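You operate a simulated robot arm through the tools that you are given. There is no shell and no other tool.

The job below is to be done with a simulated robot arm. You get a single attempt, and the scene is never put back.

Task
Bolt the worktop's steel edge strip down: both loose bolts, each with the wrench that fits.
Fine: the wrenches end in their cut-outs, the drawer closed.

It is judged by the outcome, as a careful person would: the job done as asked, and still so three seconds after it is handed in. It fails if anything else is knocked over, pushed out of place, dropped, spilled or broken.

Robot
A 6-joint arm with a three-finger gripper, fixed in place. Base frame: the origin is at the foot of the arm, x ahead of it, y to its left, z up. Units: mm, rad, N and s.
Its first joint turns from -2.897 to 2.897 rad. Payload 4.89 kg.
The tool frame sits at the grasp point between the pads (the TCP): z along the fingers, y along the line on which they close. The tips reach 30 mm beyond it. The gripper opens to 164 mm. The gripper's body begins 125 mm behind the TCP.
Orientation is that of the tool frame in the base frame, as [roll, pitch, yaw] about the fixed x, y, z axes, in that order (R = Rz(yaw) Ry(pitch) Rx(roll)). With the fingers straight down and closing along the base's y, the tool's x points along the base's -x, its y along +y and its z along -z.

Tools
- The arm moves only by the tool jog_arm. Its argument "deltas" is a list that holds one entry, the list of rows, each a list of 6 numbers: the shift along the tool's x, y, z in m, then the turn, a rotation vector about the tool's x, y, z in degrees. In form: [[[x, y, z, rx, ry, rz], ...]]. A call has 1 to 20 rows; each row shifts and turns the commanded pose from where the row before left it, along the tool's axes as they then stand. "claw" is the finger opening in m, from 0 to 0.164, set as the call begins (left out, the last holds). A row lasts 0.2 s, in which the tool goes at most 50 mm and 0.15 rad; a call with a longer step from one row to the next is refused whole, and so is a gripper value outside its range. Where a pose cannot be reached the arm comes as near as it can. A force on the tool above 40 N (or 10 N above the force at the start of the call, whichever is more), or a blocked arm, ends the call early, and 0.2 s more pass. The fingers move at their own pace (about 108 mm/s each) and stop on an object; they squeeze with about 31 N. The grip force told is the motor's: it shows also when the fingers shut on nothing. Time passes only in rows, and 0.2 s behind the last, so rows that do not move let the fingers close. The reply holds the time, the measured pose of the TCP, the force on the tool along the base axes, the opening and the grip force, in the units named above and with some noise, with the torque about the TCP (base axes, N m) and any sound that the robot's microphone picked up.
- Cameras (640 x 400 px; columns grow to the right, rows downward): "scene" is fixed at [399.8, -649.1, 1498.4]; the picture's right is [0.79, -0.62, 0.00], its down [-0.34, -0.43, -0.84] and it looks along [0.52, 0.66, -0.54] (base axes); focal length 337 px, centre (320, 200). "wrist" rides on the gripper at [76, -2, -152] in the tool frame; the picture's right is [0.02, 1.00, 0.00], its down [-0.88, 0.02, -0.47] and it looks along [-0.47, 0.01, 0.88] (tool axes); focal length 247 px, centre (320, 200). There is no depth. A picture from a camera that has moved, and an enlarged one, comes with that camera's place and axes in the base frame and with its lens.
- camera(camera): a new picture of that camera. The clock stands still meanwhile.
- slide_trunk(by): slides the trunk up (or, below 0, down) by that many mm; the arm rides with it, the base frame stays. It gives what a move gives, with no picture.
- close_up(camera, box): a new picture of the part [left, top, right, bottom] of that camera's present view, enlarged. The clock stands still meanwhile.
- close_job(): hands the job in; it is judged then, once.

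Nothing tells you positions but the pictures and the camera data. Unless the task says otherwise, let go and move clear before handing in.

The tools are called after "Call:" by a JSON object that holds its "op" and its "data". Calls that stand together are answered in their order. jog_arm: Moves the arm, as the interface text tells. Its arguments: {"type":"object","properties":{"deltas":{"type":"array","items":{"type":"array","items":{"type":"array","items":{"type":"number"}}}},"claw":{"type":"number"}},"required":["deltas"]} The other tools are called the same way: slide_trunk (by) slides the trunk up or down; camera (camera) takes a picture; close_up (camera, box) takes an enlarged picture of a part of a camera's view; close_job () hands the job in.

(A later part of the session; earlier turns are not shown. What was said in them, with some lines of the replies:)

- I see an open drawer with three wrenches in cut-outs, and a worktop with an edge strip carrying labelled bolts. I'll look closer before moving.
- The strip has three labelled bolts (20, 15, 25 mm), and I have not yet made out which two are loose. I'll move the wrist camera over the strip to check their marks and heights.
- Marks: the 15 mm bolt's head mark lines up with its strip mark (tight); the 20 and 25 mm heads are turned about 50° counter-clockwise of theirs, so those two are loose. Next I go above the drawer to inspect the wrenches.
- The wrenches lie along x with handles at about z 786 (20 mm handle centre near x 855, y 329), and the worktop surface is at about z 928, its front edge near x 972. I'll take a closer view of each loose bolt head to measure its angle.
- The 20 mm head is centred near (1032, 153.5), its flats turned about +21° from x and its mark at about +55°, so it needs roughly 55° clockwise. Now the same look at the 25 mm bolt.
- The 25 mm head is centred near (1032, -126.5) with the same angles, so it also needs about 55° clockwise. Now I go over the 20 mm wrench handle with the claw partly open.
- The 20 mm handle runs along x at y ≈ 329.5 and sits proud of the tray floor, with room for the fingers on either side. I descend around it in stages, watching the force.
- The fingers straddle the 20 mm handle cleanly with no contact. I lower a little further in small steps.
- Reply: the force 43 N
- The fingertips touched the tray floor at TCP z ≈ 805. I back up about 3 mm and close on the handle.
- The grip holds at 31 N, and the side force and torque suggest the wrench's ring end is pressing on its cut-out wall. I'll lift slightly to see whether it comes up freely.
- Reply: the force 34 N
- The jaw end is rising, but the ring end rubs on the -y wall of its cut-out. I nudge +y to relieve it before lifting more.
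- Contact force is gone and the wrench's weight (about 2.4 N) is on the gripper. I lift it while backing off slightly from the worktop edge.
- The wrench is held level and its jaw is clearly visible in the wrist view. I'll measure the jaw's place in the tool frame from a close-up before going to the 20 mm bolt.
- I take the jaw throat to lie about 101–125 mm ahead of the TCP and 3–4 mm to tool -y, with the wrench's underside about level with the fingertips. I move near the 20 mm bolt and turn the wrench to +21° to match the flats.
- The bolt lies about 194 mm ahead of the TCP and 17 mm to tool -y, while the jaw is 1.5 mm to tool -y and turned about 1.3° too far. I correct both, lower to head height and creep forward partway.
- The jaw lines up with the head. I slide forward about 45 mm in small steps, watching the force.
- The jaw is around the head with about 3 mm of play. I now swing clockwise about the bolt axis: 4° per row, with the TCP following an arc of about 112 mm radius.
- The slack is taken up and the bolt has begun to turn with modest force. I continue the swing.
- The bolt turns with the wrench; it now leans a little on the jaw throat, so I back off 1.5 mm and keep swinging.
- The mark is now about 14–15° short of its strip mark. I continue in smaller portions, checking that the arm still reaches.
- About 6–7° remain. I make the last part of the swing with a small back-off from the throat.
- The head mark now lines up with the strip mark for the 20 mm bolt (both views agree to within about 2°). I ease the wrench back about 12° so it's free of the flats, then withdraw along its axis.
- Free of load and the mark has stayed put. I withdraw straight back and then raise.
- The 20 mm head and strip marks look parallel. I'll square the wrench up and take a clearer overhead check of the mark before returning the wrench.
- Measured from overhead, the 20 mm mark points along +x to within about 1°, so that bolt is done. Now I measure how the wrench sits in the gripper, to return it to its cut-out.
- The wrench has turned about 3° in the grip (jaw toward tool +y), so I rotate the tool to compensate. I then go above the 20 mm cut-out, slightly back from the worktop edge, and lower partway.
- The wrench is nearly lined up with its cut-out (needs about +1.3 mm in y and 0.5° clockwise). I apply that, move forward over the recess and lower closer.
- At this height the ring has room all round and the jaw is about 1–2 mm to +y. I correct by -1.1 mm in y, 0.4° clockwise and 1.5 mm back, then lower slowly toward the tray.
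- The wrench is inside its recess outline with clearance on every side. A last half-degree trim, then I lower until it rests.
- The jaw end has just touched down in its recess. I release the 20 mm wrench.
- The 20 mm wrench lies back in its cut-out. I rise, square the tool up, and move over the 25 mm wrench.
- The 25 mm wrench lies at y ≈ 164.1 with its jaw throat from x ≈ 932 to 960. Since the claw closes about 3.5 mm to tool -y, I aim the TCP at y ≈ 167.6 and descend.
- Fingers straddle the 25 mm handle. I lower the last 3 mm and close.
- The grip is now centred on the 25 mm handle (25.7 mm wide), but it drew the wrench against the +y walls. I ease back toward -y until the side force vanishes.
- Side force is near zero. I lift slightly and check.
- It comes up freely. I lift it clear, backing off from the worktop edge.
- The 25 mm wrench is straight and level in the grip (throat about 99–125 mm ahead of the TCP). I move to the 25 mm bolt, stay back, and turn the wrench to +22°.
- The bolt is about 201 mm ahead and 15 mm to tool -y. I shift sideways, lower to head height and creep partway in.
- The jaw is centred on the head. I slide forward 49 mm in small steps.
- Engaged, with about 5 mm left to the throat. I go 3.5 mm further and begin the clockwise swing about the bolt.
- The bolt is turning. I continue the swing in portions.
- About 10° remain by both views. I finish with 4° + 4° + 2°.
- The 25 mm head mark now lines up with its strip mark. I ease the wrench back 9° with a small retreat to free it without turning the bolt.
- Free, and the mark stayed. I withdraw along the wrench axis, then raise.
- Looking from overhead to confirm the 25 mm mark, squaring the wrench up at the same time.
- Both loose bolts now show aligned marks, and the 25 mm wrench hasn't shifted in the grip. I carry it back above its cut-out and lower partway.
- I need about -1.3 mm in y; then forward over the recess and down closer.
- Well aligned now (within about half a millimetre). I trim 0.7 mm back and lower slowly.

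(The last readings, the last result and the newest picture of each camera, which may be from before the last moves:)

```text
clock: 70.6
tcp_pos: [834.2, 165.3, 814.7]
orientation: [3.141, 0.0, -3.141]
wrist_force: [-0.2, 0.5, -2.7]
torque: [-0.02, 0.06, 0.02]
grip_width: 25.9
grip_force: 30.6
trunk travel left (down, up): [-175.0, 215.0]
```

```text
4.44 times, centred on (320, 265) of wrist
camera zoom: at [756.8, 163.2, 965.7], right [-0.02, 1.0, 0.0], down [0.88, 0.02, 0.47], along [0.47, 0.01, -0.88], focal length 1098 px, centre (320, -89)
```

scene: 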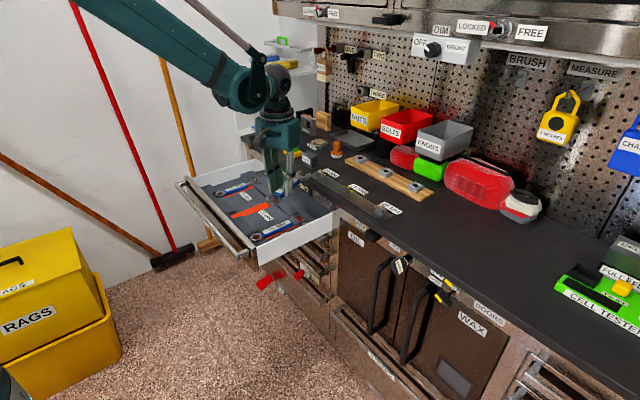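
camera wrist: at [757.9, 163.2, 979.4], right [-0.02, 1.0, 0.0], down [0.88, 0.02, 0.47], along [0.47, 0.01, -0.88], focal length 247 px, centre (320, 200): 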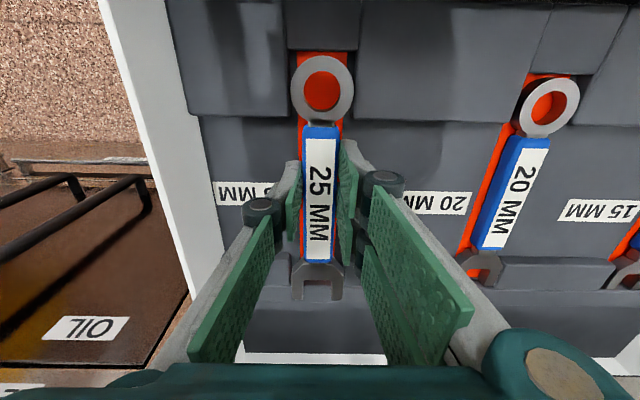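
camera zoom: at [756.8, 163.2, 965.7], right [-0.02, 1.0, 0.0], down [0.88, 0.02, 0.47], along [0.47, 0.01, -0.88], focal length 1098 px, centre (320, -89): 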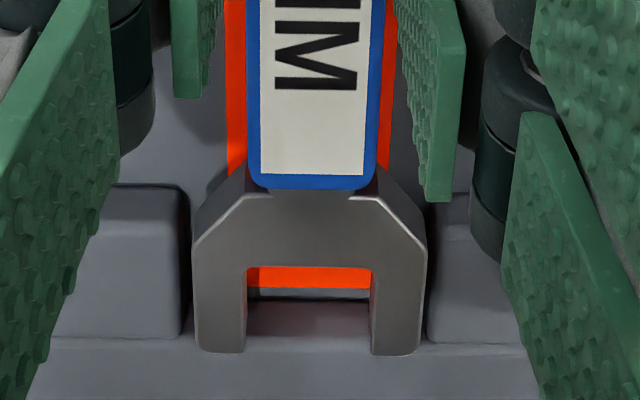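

Clearance is a bit tighter on the +y side, so I trim 0.7 mm toward -y and lower until it rests.

Call:
{"op": "jog_arm", "data": {"deltas": [[[0, -0.0007, 0.002, 0, 0, 0], [0, 0, 0.002, 0, 0, 0], [0, 0, 0.002, 0, 0, 0], [0, 0, 0, 0, 0, 0]]]}}

Call:
{"op": "jog_arm", "data": {"deltas": [[[0, 0, 0.001, 0, 0, 0], [0, 0, 0, 0, 0, 0]]]}}

Call:
{"op": "close_up", "data": {"camera": "wrist", "box": [240, 40, 400, 310]}}

Call:
{"op": "close_up", "data": {"camera": "scene", "box": [225, 190, 325, 250]}}

```text
clock: 71.6
tcp_pos: [832.9, 164.7, 807.0]
orientation: [3.141, 0.0, -3.141]
wrist_force: [-0.6, 0.0, -2.3]
torque: [-0.02, 0.04, -0.01]
grip_width: 25.6
grip_force: 31.4
trunk travel left (down, up): [-175.0, 215.0]
```

```text
clock: 72.2
tcp_pos: [832.0, 164.7, 807.8]
orientation: [-3.139, 0.001, -3.14]
wrist_force: [0.2, 2.4, 5.2]
torque: [0.0, -0.59, 0.13]
grip_width: 25.8
grip_force: 31.6
trunk travel left (down, up): [-175.0, 215.0]
```

```text
1.48 times, centred on (320, 175) of wrist
camera zoom: at [756.9, 162.3, 959.3], right [-0.02, 1.0, 0.0], down [0.88, 0.02, 0.47], along [0.47, 0.01, -0.88], focal length 366 px, centre (320, 237)
```

zoom: 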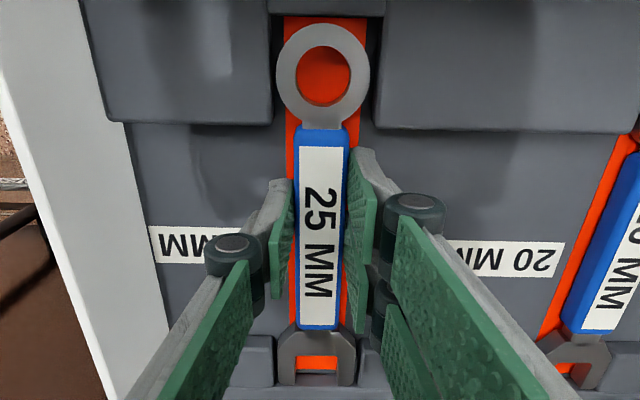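

```text
6.40 times, centred on (275, 220) of scene
camera zoom: at [399.8, -649.1, 1498.4], right [0.79, -0.62, 0.0], down [-0.34, -0.43, -0.84], along [0.52, 0.66, -0.54], focal length 2158 px, centre (608, 72)
```

zoom: 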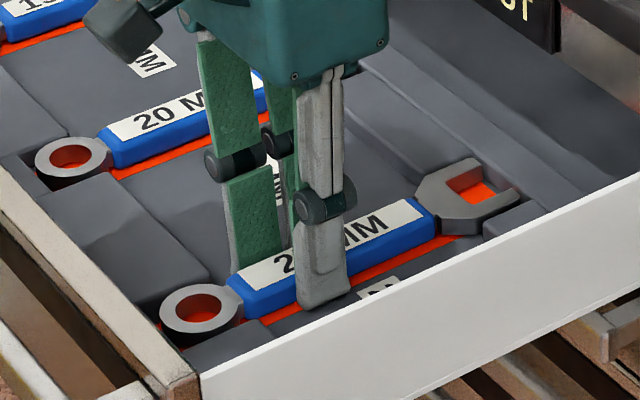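

It has touched down in its recess. I release the 25 mm wrench and rise straight up.

Call:
{"op": "jog_arm", "data": {"deltas": [[[0, 0, 0, 0, 0, 0], [0, 0, 0, 0, 0, 0], [0, 0, 0, 0, 0, 0]]], "claw": 0.07}}

Call:
{"op": "jog_arm", "data": {"deltas": [[[0, 0, -0.02, 0, 0, 0], [0, 0, -0.035, 0, 0, 0], [0, 0, -0.035, 0, 0, 0], [0, 0, -0.04, 0, 0, 0], [0, 0, -0.04, 0, 0, 0], [0, 0, 0, 0, 0, 0]]]}}

Call:
{"op": "camera", "data": {"camera": "wrist"}}

Call:
{"op": "close_up", "data": {"camera": "scene", "box": [165, 160, 345, 280]}}

```text
clock: 73.0
tcp_pos: [835.4, 163.8, 808.0]
orientation: [-3.141, -0.001, -3.139]
wrist_force: [-0.2, -0.2, 0.3]
torque: [-0.01, -0.03, 0.02]
grip_width: 70.2
grip_force: 0.0
trunk travel left (down, up): [-175.0, 215.0]
```

```text
clock: 74.4
tcp_pos: [832.0, 165.1, 978.7]
orientation: [3.142, 0.001, -3.14]
wrist_force: [-0.7, -0.4, 0.8]
torque: [0.0, -0.07, 0.0]
grip_width: 70.2
grip_force: 0.1
trunk travel left (down, up): [-175.0, 215.0]
```

```text
taken
camera wrist: at [757.4, 162.7, 1130.2], right [-0.02, 1.0, 0.0], down [0.88, 0.02, 0.47], along [0.47, 0.01, -0.88], focal length 247 px, centre (320, 200)
```

wrist: 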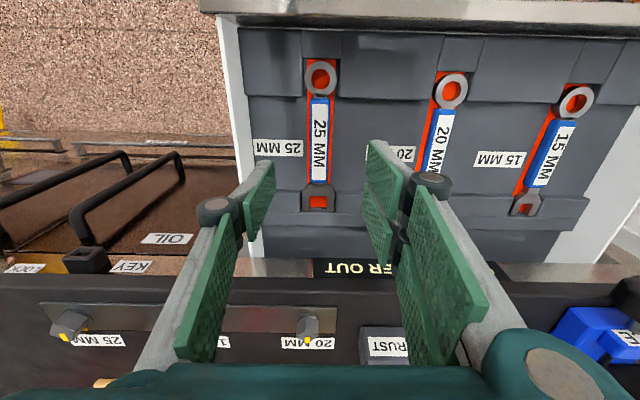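

```text
3.33 times, centred on (255, 220) of scene
camera zoom: at [399.8, -649.1, 1498.4], right [0.79, -0.62, 0.0], down [-0.34, -0.43, -0.84], along [0.52, 0.66, -0.54], focal length 1124 px, centre (537, 133)
```

zoom: 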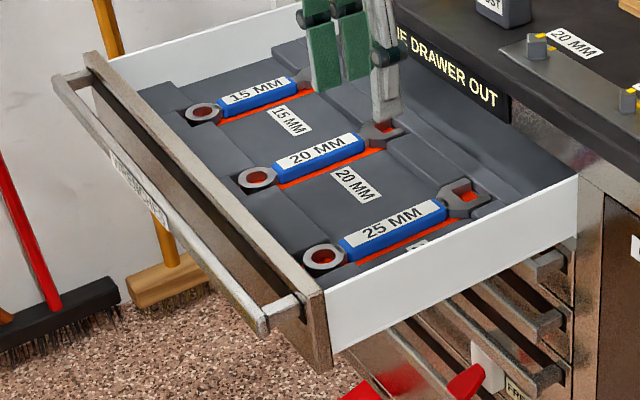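

All three wrenches sit in their cut-outs. Next I close the drawer by pushing its handle bar (near x ≈ 663, z ≈ 840) at mid-width y ≈ 329; first I go around in front and look.

Call:
{"op": "jog_arm", "data": {"deltas": [[[0.03, 0.02, -0.01, 0, 0, 0], [0.04, 0.025, 0, 0, 0, 0], [0.04, 0.025, 0, 0, 0, 0], [0.04, 0.025, 0, 0, 0, 0], [0.04, 0.025, 0, 0, 0, 0], [0.04, 0.025, 0, 0, 0, 0], [0.03, 0.02, 0, 0, 0, 0], [0, 0, 0, 0, 0, 0]]], "claw": 0.0}}

Call:
{"op": "camera", "data": {"camera": "wrist"}}

Call:
{"op": "close_up", "data": {"camera": "scene", "box": [165, 150, 345, 280]}}

```text
clock: 76.2
tcp_pos: [571.5, 329.7, 988.4]
orientation: [3.141, -0.001, -3.139]
wrist_force: [0.2, 0.0, -0.4]
torque: [0.02, -0.04, 0.03]
grip_width: 0.0
grip_force: 30.8
trunk travel left (down, up): [-175.0, 215.0]
```

```text
taken
camera wrist: at [495.8, 327.2, 1139.3], right [-0.02, 1.0, 0.0], down [0.88, 0.02, 0.47], along [0.47, 0.01, -0.88], focal length 247 px, centre (320, 200)
```

wrist: 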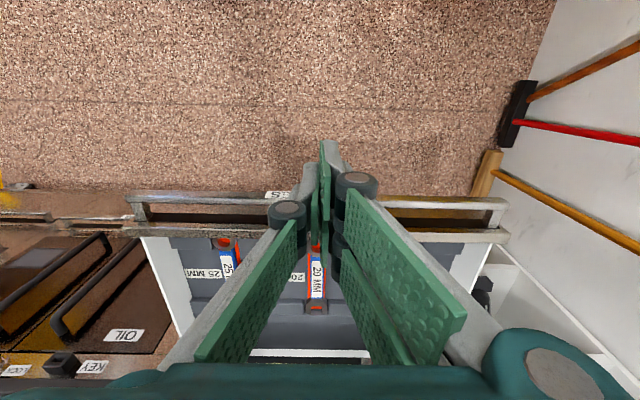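

```text
3.08 times, centred on (255, 215) of scene
camera zoom: at [399.8, -649.1, 1498.4], right [0.79, -0.62, 0.0], down [-0.34, -0.43, -0.84], along [0.52, 0.66, -0.54], focal length 1037 px, centre (520, 154)
```

zoom: 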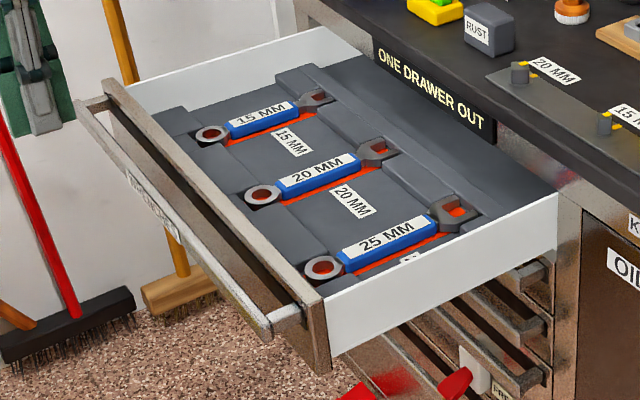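

The bar is at about x 655–670, z 835–840. I lower in front of it and advance to near contact.

Call:
{"op": "jog_arm", "data": {"deltas": [[[0, 0, 0.0375, 0, 0, 0], [0, 0, 0.0375, 0, 0, 0], [0, 0, 0.0375, 0, 0, 0], [0, 0, 0.0375, 0, 0, 0], [-0.02, 0, 0, 0, 0, 0], [-0.02, 0, 0, 0, 0, 0], [0, 0, 0, 0, 0, 0]]]}}

Call:
{"op": "camera", "data": {"camera": "wrist"}}

Call:
{"op": "close_up", "data": {"camera": "scene", "box": [165, 150, 345, 280]}}

```text
clock: 77.8
tcp_pos: [613.0, 329.3, 835.9]
orientation: [-3.141, 0.0, -3.14]
wrist_force: [0.6, 0.0, 0.0]
torque: [-0.04, -0.02, 0.02]
grip_width: 0.0
grip_force: 31.1
trunk travel left (down, up): [-175.0, 215.0]
```

```text
taken
camera wrist: at [536.9, 326.9, 989.0], right [-0.02, 1.0, 0.0], down [0.88, 0.02, 0.47], along [0.47, 0.01, -0.88], focal length 247 px, centre (320, 200)
```

wrist: 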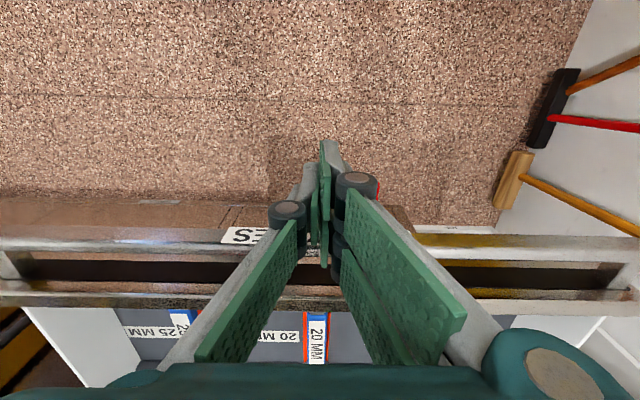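

```text
3.08 times, centred on (255, 215) of scene
camera zoom: at [399.8, -649.1, 1498.4], right [0.79, -0.62, 0.0], down [-0.34, -0.43, -0.84], along [0.52, 0.66, -0.54], focal length 1037 px, centre (520, 154)
```

zoom: 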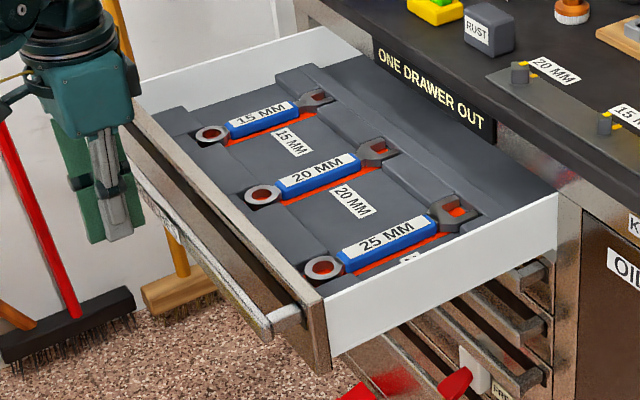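

Now I advance in small steps to meet the bar and feel for contact.

Call:
{"op": "jog_arm", "data": {"deltas": [[[-0.005, 0, 0, 0, 0, 0], [-0.005, 0, 0, 0, 0, 0], [-0.005, 0, 0, 0, 0, 0], [-0.005, 0, 0, 0, 0, 0], [0, 0, 0, 0, 0, 0]]]}}

Call:
{"op": "jog_arm", "data": {"deltas": [[[-0.005, 0, 0, 0, 0, 0], [-0.005, 0, 0, 0, 0, 0], [-0.005, 0, 0, 0, 0, 0], [-0.005, 0, 0, 0, 0, 0], [0, 0, 0, 0, 0, 0]]]}}

Call:
{"op": "close_up", "data": {"camera": "scene", "box": [165, 150, 345, 280]}}

Call:
{"op": "camera", "data": {"camera": "wrist"}}

```text
clock: 79.0
tcp_pos: [633.6, 329.8, 836.5]
orientation: [3.141, 0.0, -3.139]
wrist_force: [-0.6, 0.1, 0.0]
torque: [-0.01, -0.01, -0.02]
grip_width: 0.0
grip_force: 31.1
trunk travel left (down, up): [-175.0, 215.0]
```

```text
clock: 80.2
tcp_pos: [652.9, 328.9, 836.5]
orientation: [-3.141, 0.002, -3.141]
wrist_force: [-0.6, 0.2, 0.6]
torque: [0.02, 0.04, 0.05]
grip_width: 0.0
grip_force: 31.1
trunk travel left (down, up): [-175.0, 215.0]
```

```text
3.08 times, centred on (255, 215) of scene
camera zoom: at [399.8, -649.1, 1498.4], right [0.79, -0.62, 0.0], down [-0.34, -0.43, -0.84], along [0.52, 0.66, -0.54], focal length 1037 px, centre (520, 154)
```

zoom: 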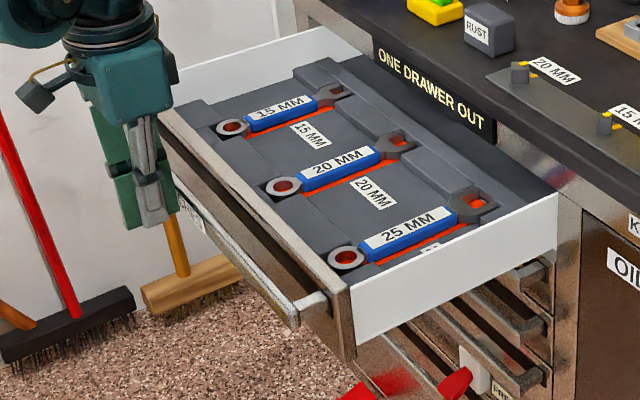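

```text
taken
camera wrist: at [576.8, 327.1, 988.6], right [-0.02, 1.0, 0.0], down [0.88, 0.02, 0.47], along [0.47, 0.01, -0.88], focal length 247 px, centre (320, 200)
```

wrist: 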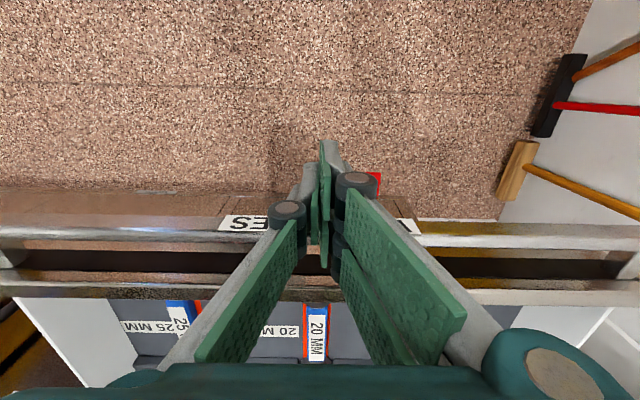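

The drawer slides easily with almost no force. I keep pushing at a gentle pace.

Call:
{"op": "jog_arm", "data": {"deltas": [[[-0.008, 0, 0, 0, 0, 0], [-0.009, 0, 0, 0, 0, 0], [-0.009, 0, 0, 0, 0, 0], [-0.009, 0, 0, 0, 0, 0], [-0.009, 0, 0, 0, 0, 0], [-0.009, 0, 0, 0, 0, 0], [-0.009, 0, 0, 0, 0, 0], [-0.009, 0, 0, 0, 0, 0], [-0.009, 0, 0, 0, 0, 0], [-0.009, 0, 0, 0, 0, 0], [-0.007, 0, 0, 0, 0, 0], [-0.005, 0, 0, 0, 0, 0], [0, 0, 0, 0, 0, 0]]]}}

Call:
{"op": "close_up", "data": {"camera": "scene", "box": [165, 150, 345, 280]}}

Call:
{"op": "camera", "data": {"camera": "wrist"}}

```text
clock: 83.0
tcp_pos: [753.7, 330.0, 836.9]
orientation: [-3.141, 0.0, -3.14]
wrist_force: [0.4, 0.7, -0.1]
torque: [0.02, -0.01, 0.0]
grip_width: 0.1
grip_force: 31.1
trunk travel left (down, up): [-175.0, 215.0]
```

```text
3.08 times, centred on (255, 215) of scene
camera zoom: at [399.8, -649.1, 1498.4], right [0.79, -0.62, 0.0], down [-0.34, -0.43, -0.84], along [0.52, 0.66, -0.54], focal length 1037 px, centre (520, 154)
```

zoom: 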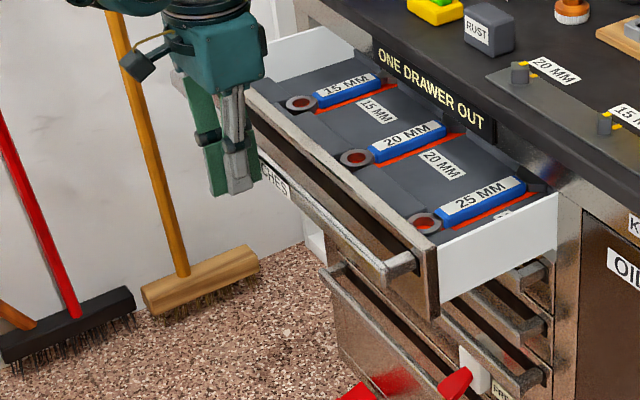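

```text
taken
camera wrist: at [678.0, 327.2, 988.8], right [-0.02, 1.0, 0.0], down [0.88, 0.02, 0.47], along [0.47, 0.01, -0.88], focal length 247 px, centre (320, 200)
```

wrist: 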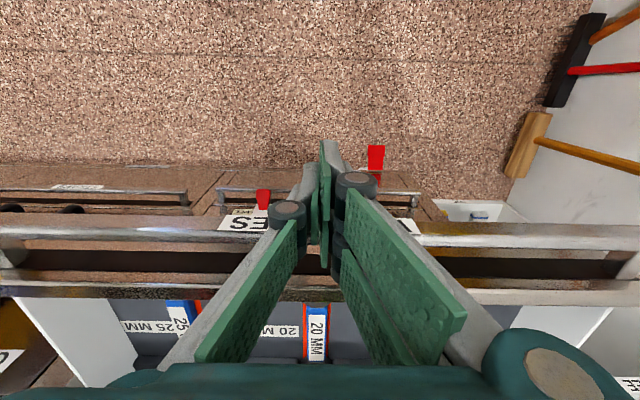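

Sliding smoothly; I continue, slowing toward the end.

Call:
{"op": "jog_arm", "data": {"deltas": [[[-0.007, 0, 0, 0, 0, 0], [-0.009, 0, 0, 0, 0, 0], [-0.009, 0, 0, 0, 0, 0], [-0.009, 0, 0, 0, 0, 0], [-0.009, 0, 0, 0, 0, 0], [-0.009, 0, 0, 0, 0, 0], [-0.009, 0, 0, 0, 0, 0], [-0.009, 0, 0, 0, 0, 0], [-0.007, 0, 0, 0, 0, 0], [-0.005, 0, 0, 0, 0, 0], [-0.004, 0, 0, 0, 0, 0], [-0.004, 0, 0, 0, 0, 0], [0, 0, 0, 0, 0, 0]]]}}

Call:
{"op": "close_up", "data": {"camera": "scene", "box": [205, 150, 385, 280]}}

Call:
{"op": "camera", "data": {"camera": "wrist"}}

```text
clock: 85.8
tcp_pos: [845.2, 329.9, 837.5]
orientation: [-3.141, -0.001, -3.14]
wrist_force: [0.7, 0.8, 0.0]
torque: [0.0, -0.02, 0.01]
grip_width: 0.2
grip_force: 30.5
trunk travel left (down, up): [-175.0, 215.0]
```

```text
3.08 times, centred on (295, 215) of scene
camera zoom: at [399.8, -649.1, 1498.4], right [0.79, -0.62, 0.0], down [-0.34, -0.43, -0.84], along [0.52, 0.66, -0.54], focal length 1037 px, centre (397, 154)
```

zoom: 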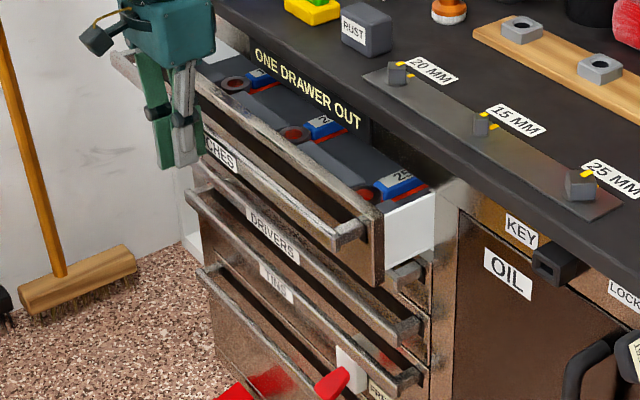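

```text
taken
camera wrist: at [767.8, 327.6, 988.8], right [-0.02, 1.0, 0.0], down [0.88, 0.02, 0.47], along [0.47, 0.01, -0.88], focal length 247 px, centre (320, 200)
```

wrist: 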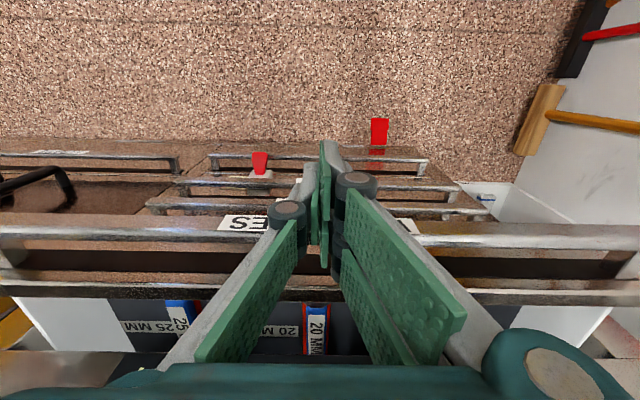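

Roughly 50–60 mm remain. I push on slowly.

Call:
{"op": "jog_arm", "data": {"deltas": [[[-0.004, 0, 0, 0, 0, 0], [-0.005, 0, 0, 0, 0, 0], [-0.005, 0, 0, 0, 0, 0], [-0.005, 0, 0, 0, 0, 0], [-0.005, 0, 0, 0, 0, 0], [-0.005, 0, 0, 0, 0, 0], [-0.005, 0, 0, 0, 0, 0], [-0.004, 0, 0, 0, 0, 0], [-0.003, 0, 0, 0, 0, 0], [0, 0, 0, 0, 0, 0]]]}}

Call:
{"op": "close_up", "data": {"camera": "scene", "box": [205, 150, 385, 280]}}

Call:
{"op": "camera", "data": {"camera": "wrist"}}

```text
clock: 88.0
tcp_pos: [884.9, 329.6, 836.5]
orientation: [3.141, 0.0, -3.139]
wrist_force: [-1.2, -0.2, -0.9]
torque: [-0.04, 0.06, -0.02]
grip_width: 0.1
grip_force: 30.8
trunk travel left (down, up): [-175.0, 215.0]
```

```text
3.08 times, centred on (295, 215) of scene
camera zoom: at [399.8, -649.1, 1498.4], right [0.79, -0.62, 0.0], down [-0.34, -0.43, -0.84], along [0.52, 0.66, -0.54], focal length 1037 px, centre (397, 154)
```

zoom: 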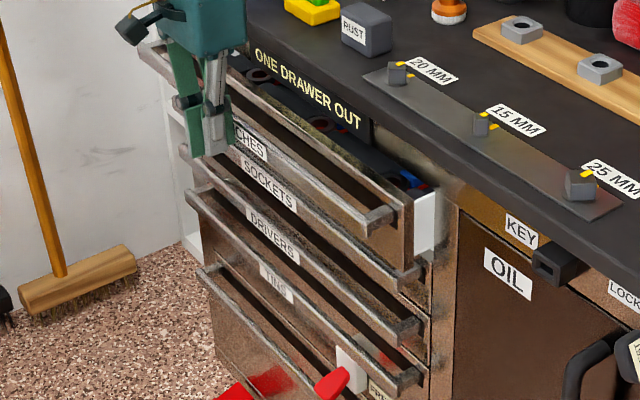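

```text
taken
camera wrist: at [808.6, 327.7, 988.7], right [-0.02, 1.0, 0.0], down [0.88, 0.02, 0.47], along [0.47, 0.01, -0.88], focal length 247 px, centre (320, 200)
```

wrist: 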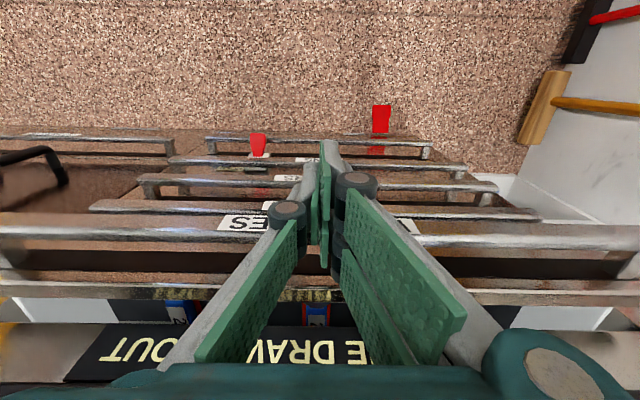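

About 25–30 mm remain. Creeping on in 3 mm steps.

Call:
{"op": "jog_arm", "data": {"deltas": [[[-0.003, 0, 0, 0, 0, 0], [-0.003, 0, 0, 0, 0, 0], [-0.003, 0, 0, 0, 0, 0], [-0.003, 0, 0, 0, 0, 0], [-0.003, 0, 0, 0, 0, 0], [-0.003, 0, 0, 0, 0, 0], [-0.002, 0, 0, 0, 0, 0], [0, 0, 0, 0, 0, 0]]]}}

Call:
{"op": "close_up", "data": {"camera": "scene", "box": [235, 165, 345, 250]}}

```text
clock: 89.8
tcp_pos: [905.1, 330.1, 836.5]
orientation: [-3.141, -0.001, -3.138]
wrist_force: [-2.3, 0.1, -0.4]
torque: [0.0, 0.05, -0.01]
grip_width: 0.4
grip_force: 30.5
trunk travel left (down, up): [-175.0, 215.0]
```

```text
4.71 times, centred on (290, 208) of scene
camera zoom: at [399.8, -649.1, 1498.4], right [0.79, -0.62, 0.0], down [-0.34, -0.43, -0.84], along [0.52, 0.66, -0.54], focal length 1586 px, centre (461, 165)
```

zoom: 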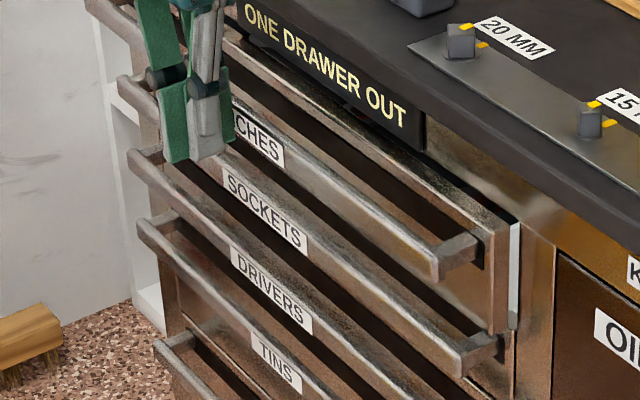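

Only about 10 mm remains. I continue in 2 mm steps until the drawer meets its stop.

Call:
{"op": "jog_arm", "data": {"deltas": [[[-0.002, 0, 0, 0, 0, 0], [-0.002, 0, 0, 0, 0, 0], [-0.002, 0, 0, 0, 0, 0], [-0.002, 0, 0, 0, 0, 0], [0, 0, 0, 0, 0, 0]]]}}

Call:
{"op": "close_up", "data": {"camera": "scene", "box": [235, 165, 345, 250]}}

```text
clock: 91.0
tcp_pos: [913.5, 330.4, 836.2]
orientation: [3.142, -0.001, -3.141]
wrist_force: [-0.2, 0.8, -0.7]
torque: [-0.01, 0.02, -0.03]
grip_width: 0.0
grip_force: 31.1
trunk travel left (down, up): [-175.0, 215.0]
```

```text
4.71 times, centred on (290, 208) of scene
camera zoom: at [399.8, -649.1, 1498.4], right [0.79, -0.62, 0.0], down [-0.34, -0.43, -0.84], along [0.52, 0.66, -0.54], focal length 1586 px, centre (461, 165)
```

zoom: 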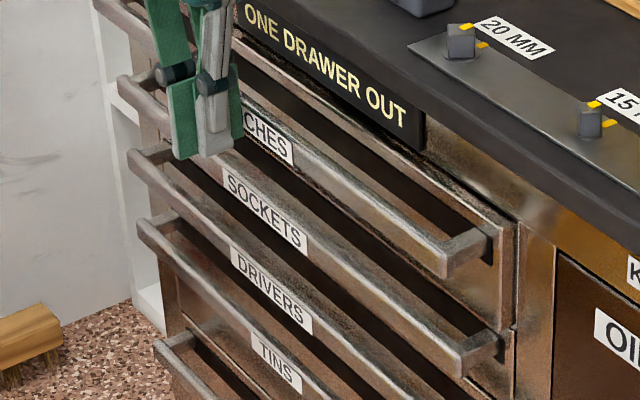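

Call:
{"op": "jog_arm", "data": {"deltas": [[[-0.002, 0, 0, 0, 0, 0], [-0.002, 0, 0, 0, 0, 0], [-0.002, 0, 0, 0, 0, 0], [0, 0, 0, 0, 0, 0]]]}}

Call:
{"op": "close_up", "data": {"camera": "scene", "box": [235, 165, 345, 250]}}

```text
clock: 92.0
tcp_pos: [919.5, 330.0, 836.9]
orientation: [-3.141, 0.001, -3.14]
wrist_force: [0.0, 0.3, 0.1]
torque: [0.03, 0.04, 0.01]
grip_width: 0.0
grip_force: 30.9
trunk travel left (down, up): [-175.0, 215.0]
```

```text
4.71 times, centred on (290, 208) of scene
camera zoom: at [399.8, -649.1, 1498.4], right [0.79, -0.62, 0.0], down [-0.34, -0.43, -0.84], along [0.52, 0.66, -0.54], focal length 1586 px, centre (461, 165)
```

zoom: 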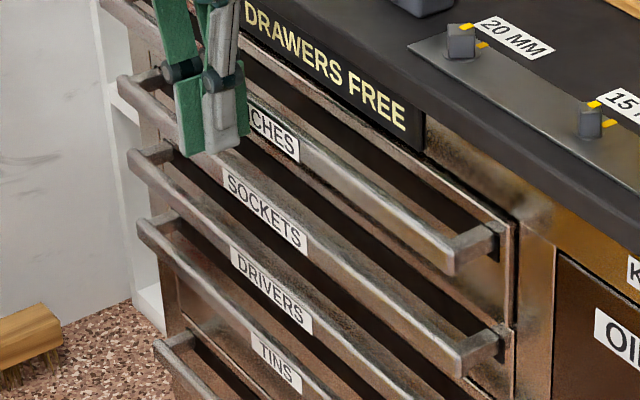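

The sign now reads "DRAWERS FREE", so the drawer counts as closed. I push the last few millimetres to its stop.

Call:
{"op": "jog_arm", "data": {"deltas": [[[-0.002, 0, 0, 0, 0, 0], [-0.002, 0, 0, 0, 0, 0], [0, 0, 0, 0, 0, 0]]]}}

Call:
{"op": "jog_arm", "data": {"deltas": [[[-0.0015, 0, 0, 0, 0, 0], [-0.0015, 0, 0, 0, 0, 0], [0, 0, 0, 0, 0, 0]]]}}

Call:
{"op": "close_up", "data": {"camera": "scene", "box": [235, 165, 345, 250]}}

```text
clock: 92.8
tcp_pos: [922.5, 329.4, 836.5]
orientation: [3.141, 0.0, -3.14]
wrist_force: [-1.9, 0.6, -0.2]
torque: [0.0, 0.05, 0.02]
grip_width: 0.1
grip_force: 30.5
trunk travel left (down, up): [-175.0, 215.0]
```

```text
clock: 93.6
tcp_pos: [926.1, 329.5, 837.9]
orientation: [3.14, 0.001, -3.14]
wrist_force: [-4.0, 0.1, 0.0]
torque: [0.01, 0.01, 0.03]
grip_width: 0.1
grip_force: 31.0
trunk travel left (down, up): [-175.0, 215.0]
```

```text
4.71 times, centred on (290, 208) of scene
camera zoom: at [399.8, -649.1, 1498.4], right [0.79, -0.62, 0.0], down [-0.34, -0.43, -0.84], along [0.52, 0.66, -0.54], focal length 1586 px, centre (461, 165)
```

zoom: 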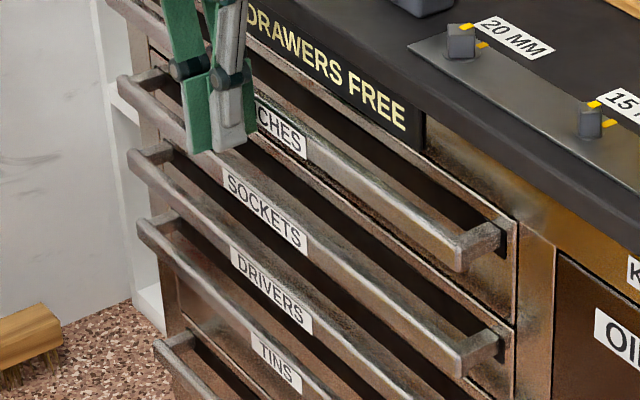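

Call:
{"op": "jog_arm", "data": {"deltas": [[[-0.001, 0, 0, 0, 0, 0], [0, 0, 0, 0, 0, 0]]]}}

Call:
{"op": "jog_arm", "data": {"deltas": [[[0.006, 0, 0, 0, 0, 0], [0.02, 0, 0, 0, 0, 0], [0.03, 0, 0, 0, 0, 0], [0.03, 0, 0, 0, 0, 0], [0, 0, 0, 0, 0, 0]]]}}

Call:
{"op": "close_up", "data": {"camera": "scene", "box": [235, 165, 345, 250]}}

Call:
{"op": "camera", "data": {"camera": "wrist"}}

```text
clock: 94.2
tcp_pos: [926.7, 330.4, 836.5]
orientation: [3.14, -0.001, -3.141]
wrist_force: [-19.8, -0.9, -7.3]
torque: [-0.03, 0.35, 0.07]
grip_width: 0.2
grip_force: 30.7
trunk travel left (down, up): [-175.0, 215.0]
```

```text
clock: 95.4
tcp_pos: [841.0, 331.7, 836.4]
orientation: [3.141, 0.0, -3.139]
wrist_force: [-0.2, -0.6, 0.5]
torque: [-0.01, 0.0, -0.01]
grip_width: 0.0
grip_force: 30.8
trunk travel left (down, up): [-175.0, 215.0]
```

```text
4.71 times, centred on (290, 208) of scene
camera zoom: at [399.8, -649.1, 1498.4], right [0.79, -0.62, 0.0], down [-0.34, -0.43, -0.84], along [0.52, 0.66, -0.54], focal length 1586 px, centre (461, 165)
```

zoom: 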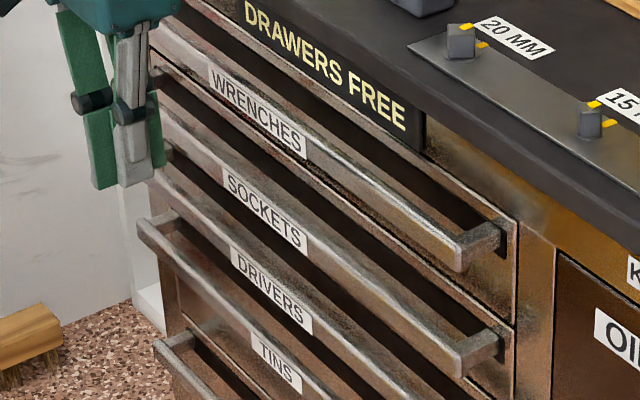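

```text
taken
camera wrist: at [765.1, 328.3, 989.1], right [-0.02, 1.0, 0.0], down [0.88, 0.02, 0.47], along [0.47, 0.01, -0.88], focal length 247 px, centre (320, 200)
```

wrist: 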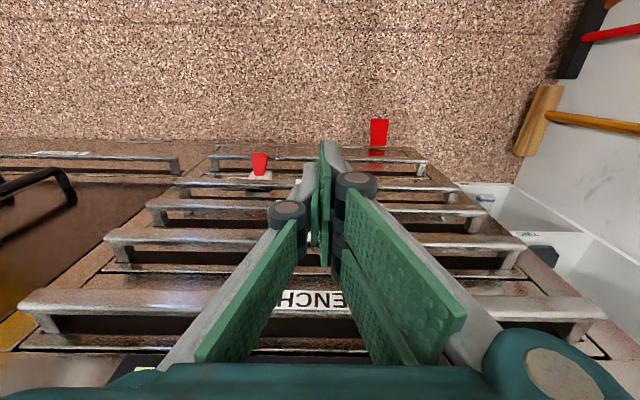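

The drawer hit its stop (about 20 N) and stays shut with the sign reading "DRAWERS FREE". I move the arm up and clear, then do a final check.

Call:
{"op": "jog_arm", "data": {"deltas": [[[0.03, 0, 0, 0, 0, 0], [0.03, 0, 0, 0, 0, 0], [0.02, 0, -0.03, 0, 0, 0], [0.02, 0, -0.04, 0, 0, 0], [0, 0, -0.045, 0, 0, 0], [0, 0, -0.045, 0, 0, 0], [0, 0, -0.045, 0, 0, 0], [0, 0, -0.045, 0, 0, 0], [0, 0, -0.045, 0, 0, 0], [0, 0, 0, 0, 0, 0]]], "claw": 0.05}}

Call:
{"op": "camera", "data": {"camera": "scene"}}

Call:
{"op": "close_up", "data": {"camera": "scene", "box": [310, 155, 410, 220]}}

Call:
{"op": "camera", "data": {"camera": "wrist"}}

```text
clock: 97.6
tcp_pos: [740.4, 329.8, 1133.3]
orientation: [3.14, 0.0, -3.141]
wrist_force: [-0.9, -0.6, -0.1]
torque: [0.02, -0.06, -0.01]
grip_width: 50.1
grip_force: 0.1
trunk travel left (down, up): [-175.0, 215.0]
```

```text
taken
```

scene: 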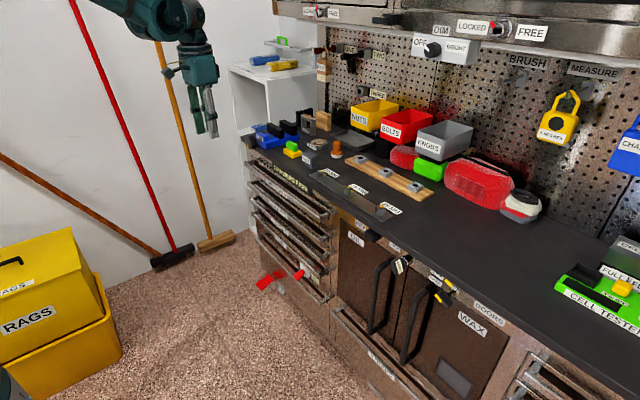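

```text
6.15 times, centred on (360, 188) of scene
camera zoom: at [399.8, -649.1, 1498.4], right [0.79, -0.62, 0.0], down [-0.34, -0.43, -0.84], along [0.52, 0.66, -0.54], focal length 2075 px, centre (74, 277)
```

zoom: 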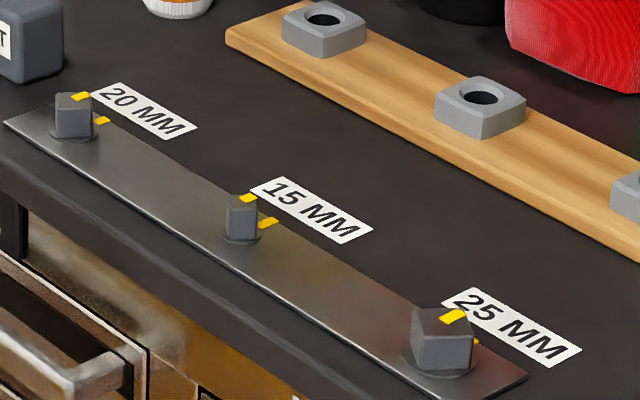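

```text
taken
camera wrist: at [664.1, 327.2, 1284.2], right [-0.02, 1.0, 0.0], down [0.88, 0.02, 0.47], along [0.47, 0.01, -0.88], focal length 247 px, centre (320, 200)
```

wrist: 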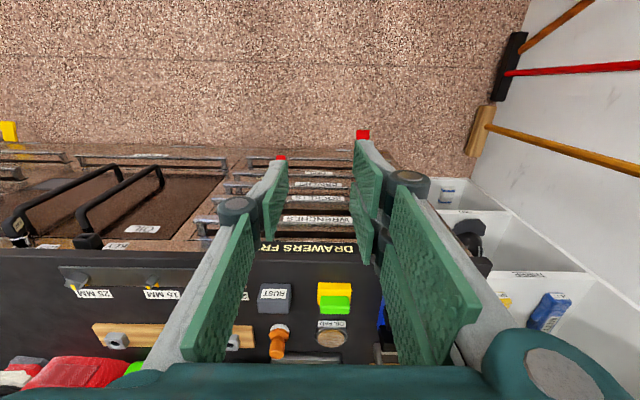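

The check shows every head mark aligned with its strip mark (20, 15 and 25 mm). The wrenches are in their cut-outs, the drawer is shut, the worktop is otherwise undisturbed and the arm is clear, so I hand the job in.

Call:
{"op": "close_job", "data": {}}

```text
The job is handed in.
```

I tightened both loose bolts on the edge strip, the 20 mm and the 25 mm, each with the wrench of its size. I turned each one about 55° clockwise. From above, each head mark now lines up with its strip mark to within about 1°. The 15 mm bolt was already aligned, so I left it alone.

- **Tightness:** I judged it by the marks. I felt no hard stop at the end of either turn, and the microphone picked up no click.
- **Wrenches:** the 20 mm and 25 mm are back in their cut-outs, and the 15 mm never moved. I could not look inside again after closing the drawer.
- **Drawer:** it is closed against its stop, and the sign now reads "DRAWERS FREE".

In the final pictures nothing else looked moved or knocked over. The arm is clear of the bench.
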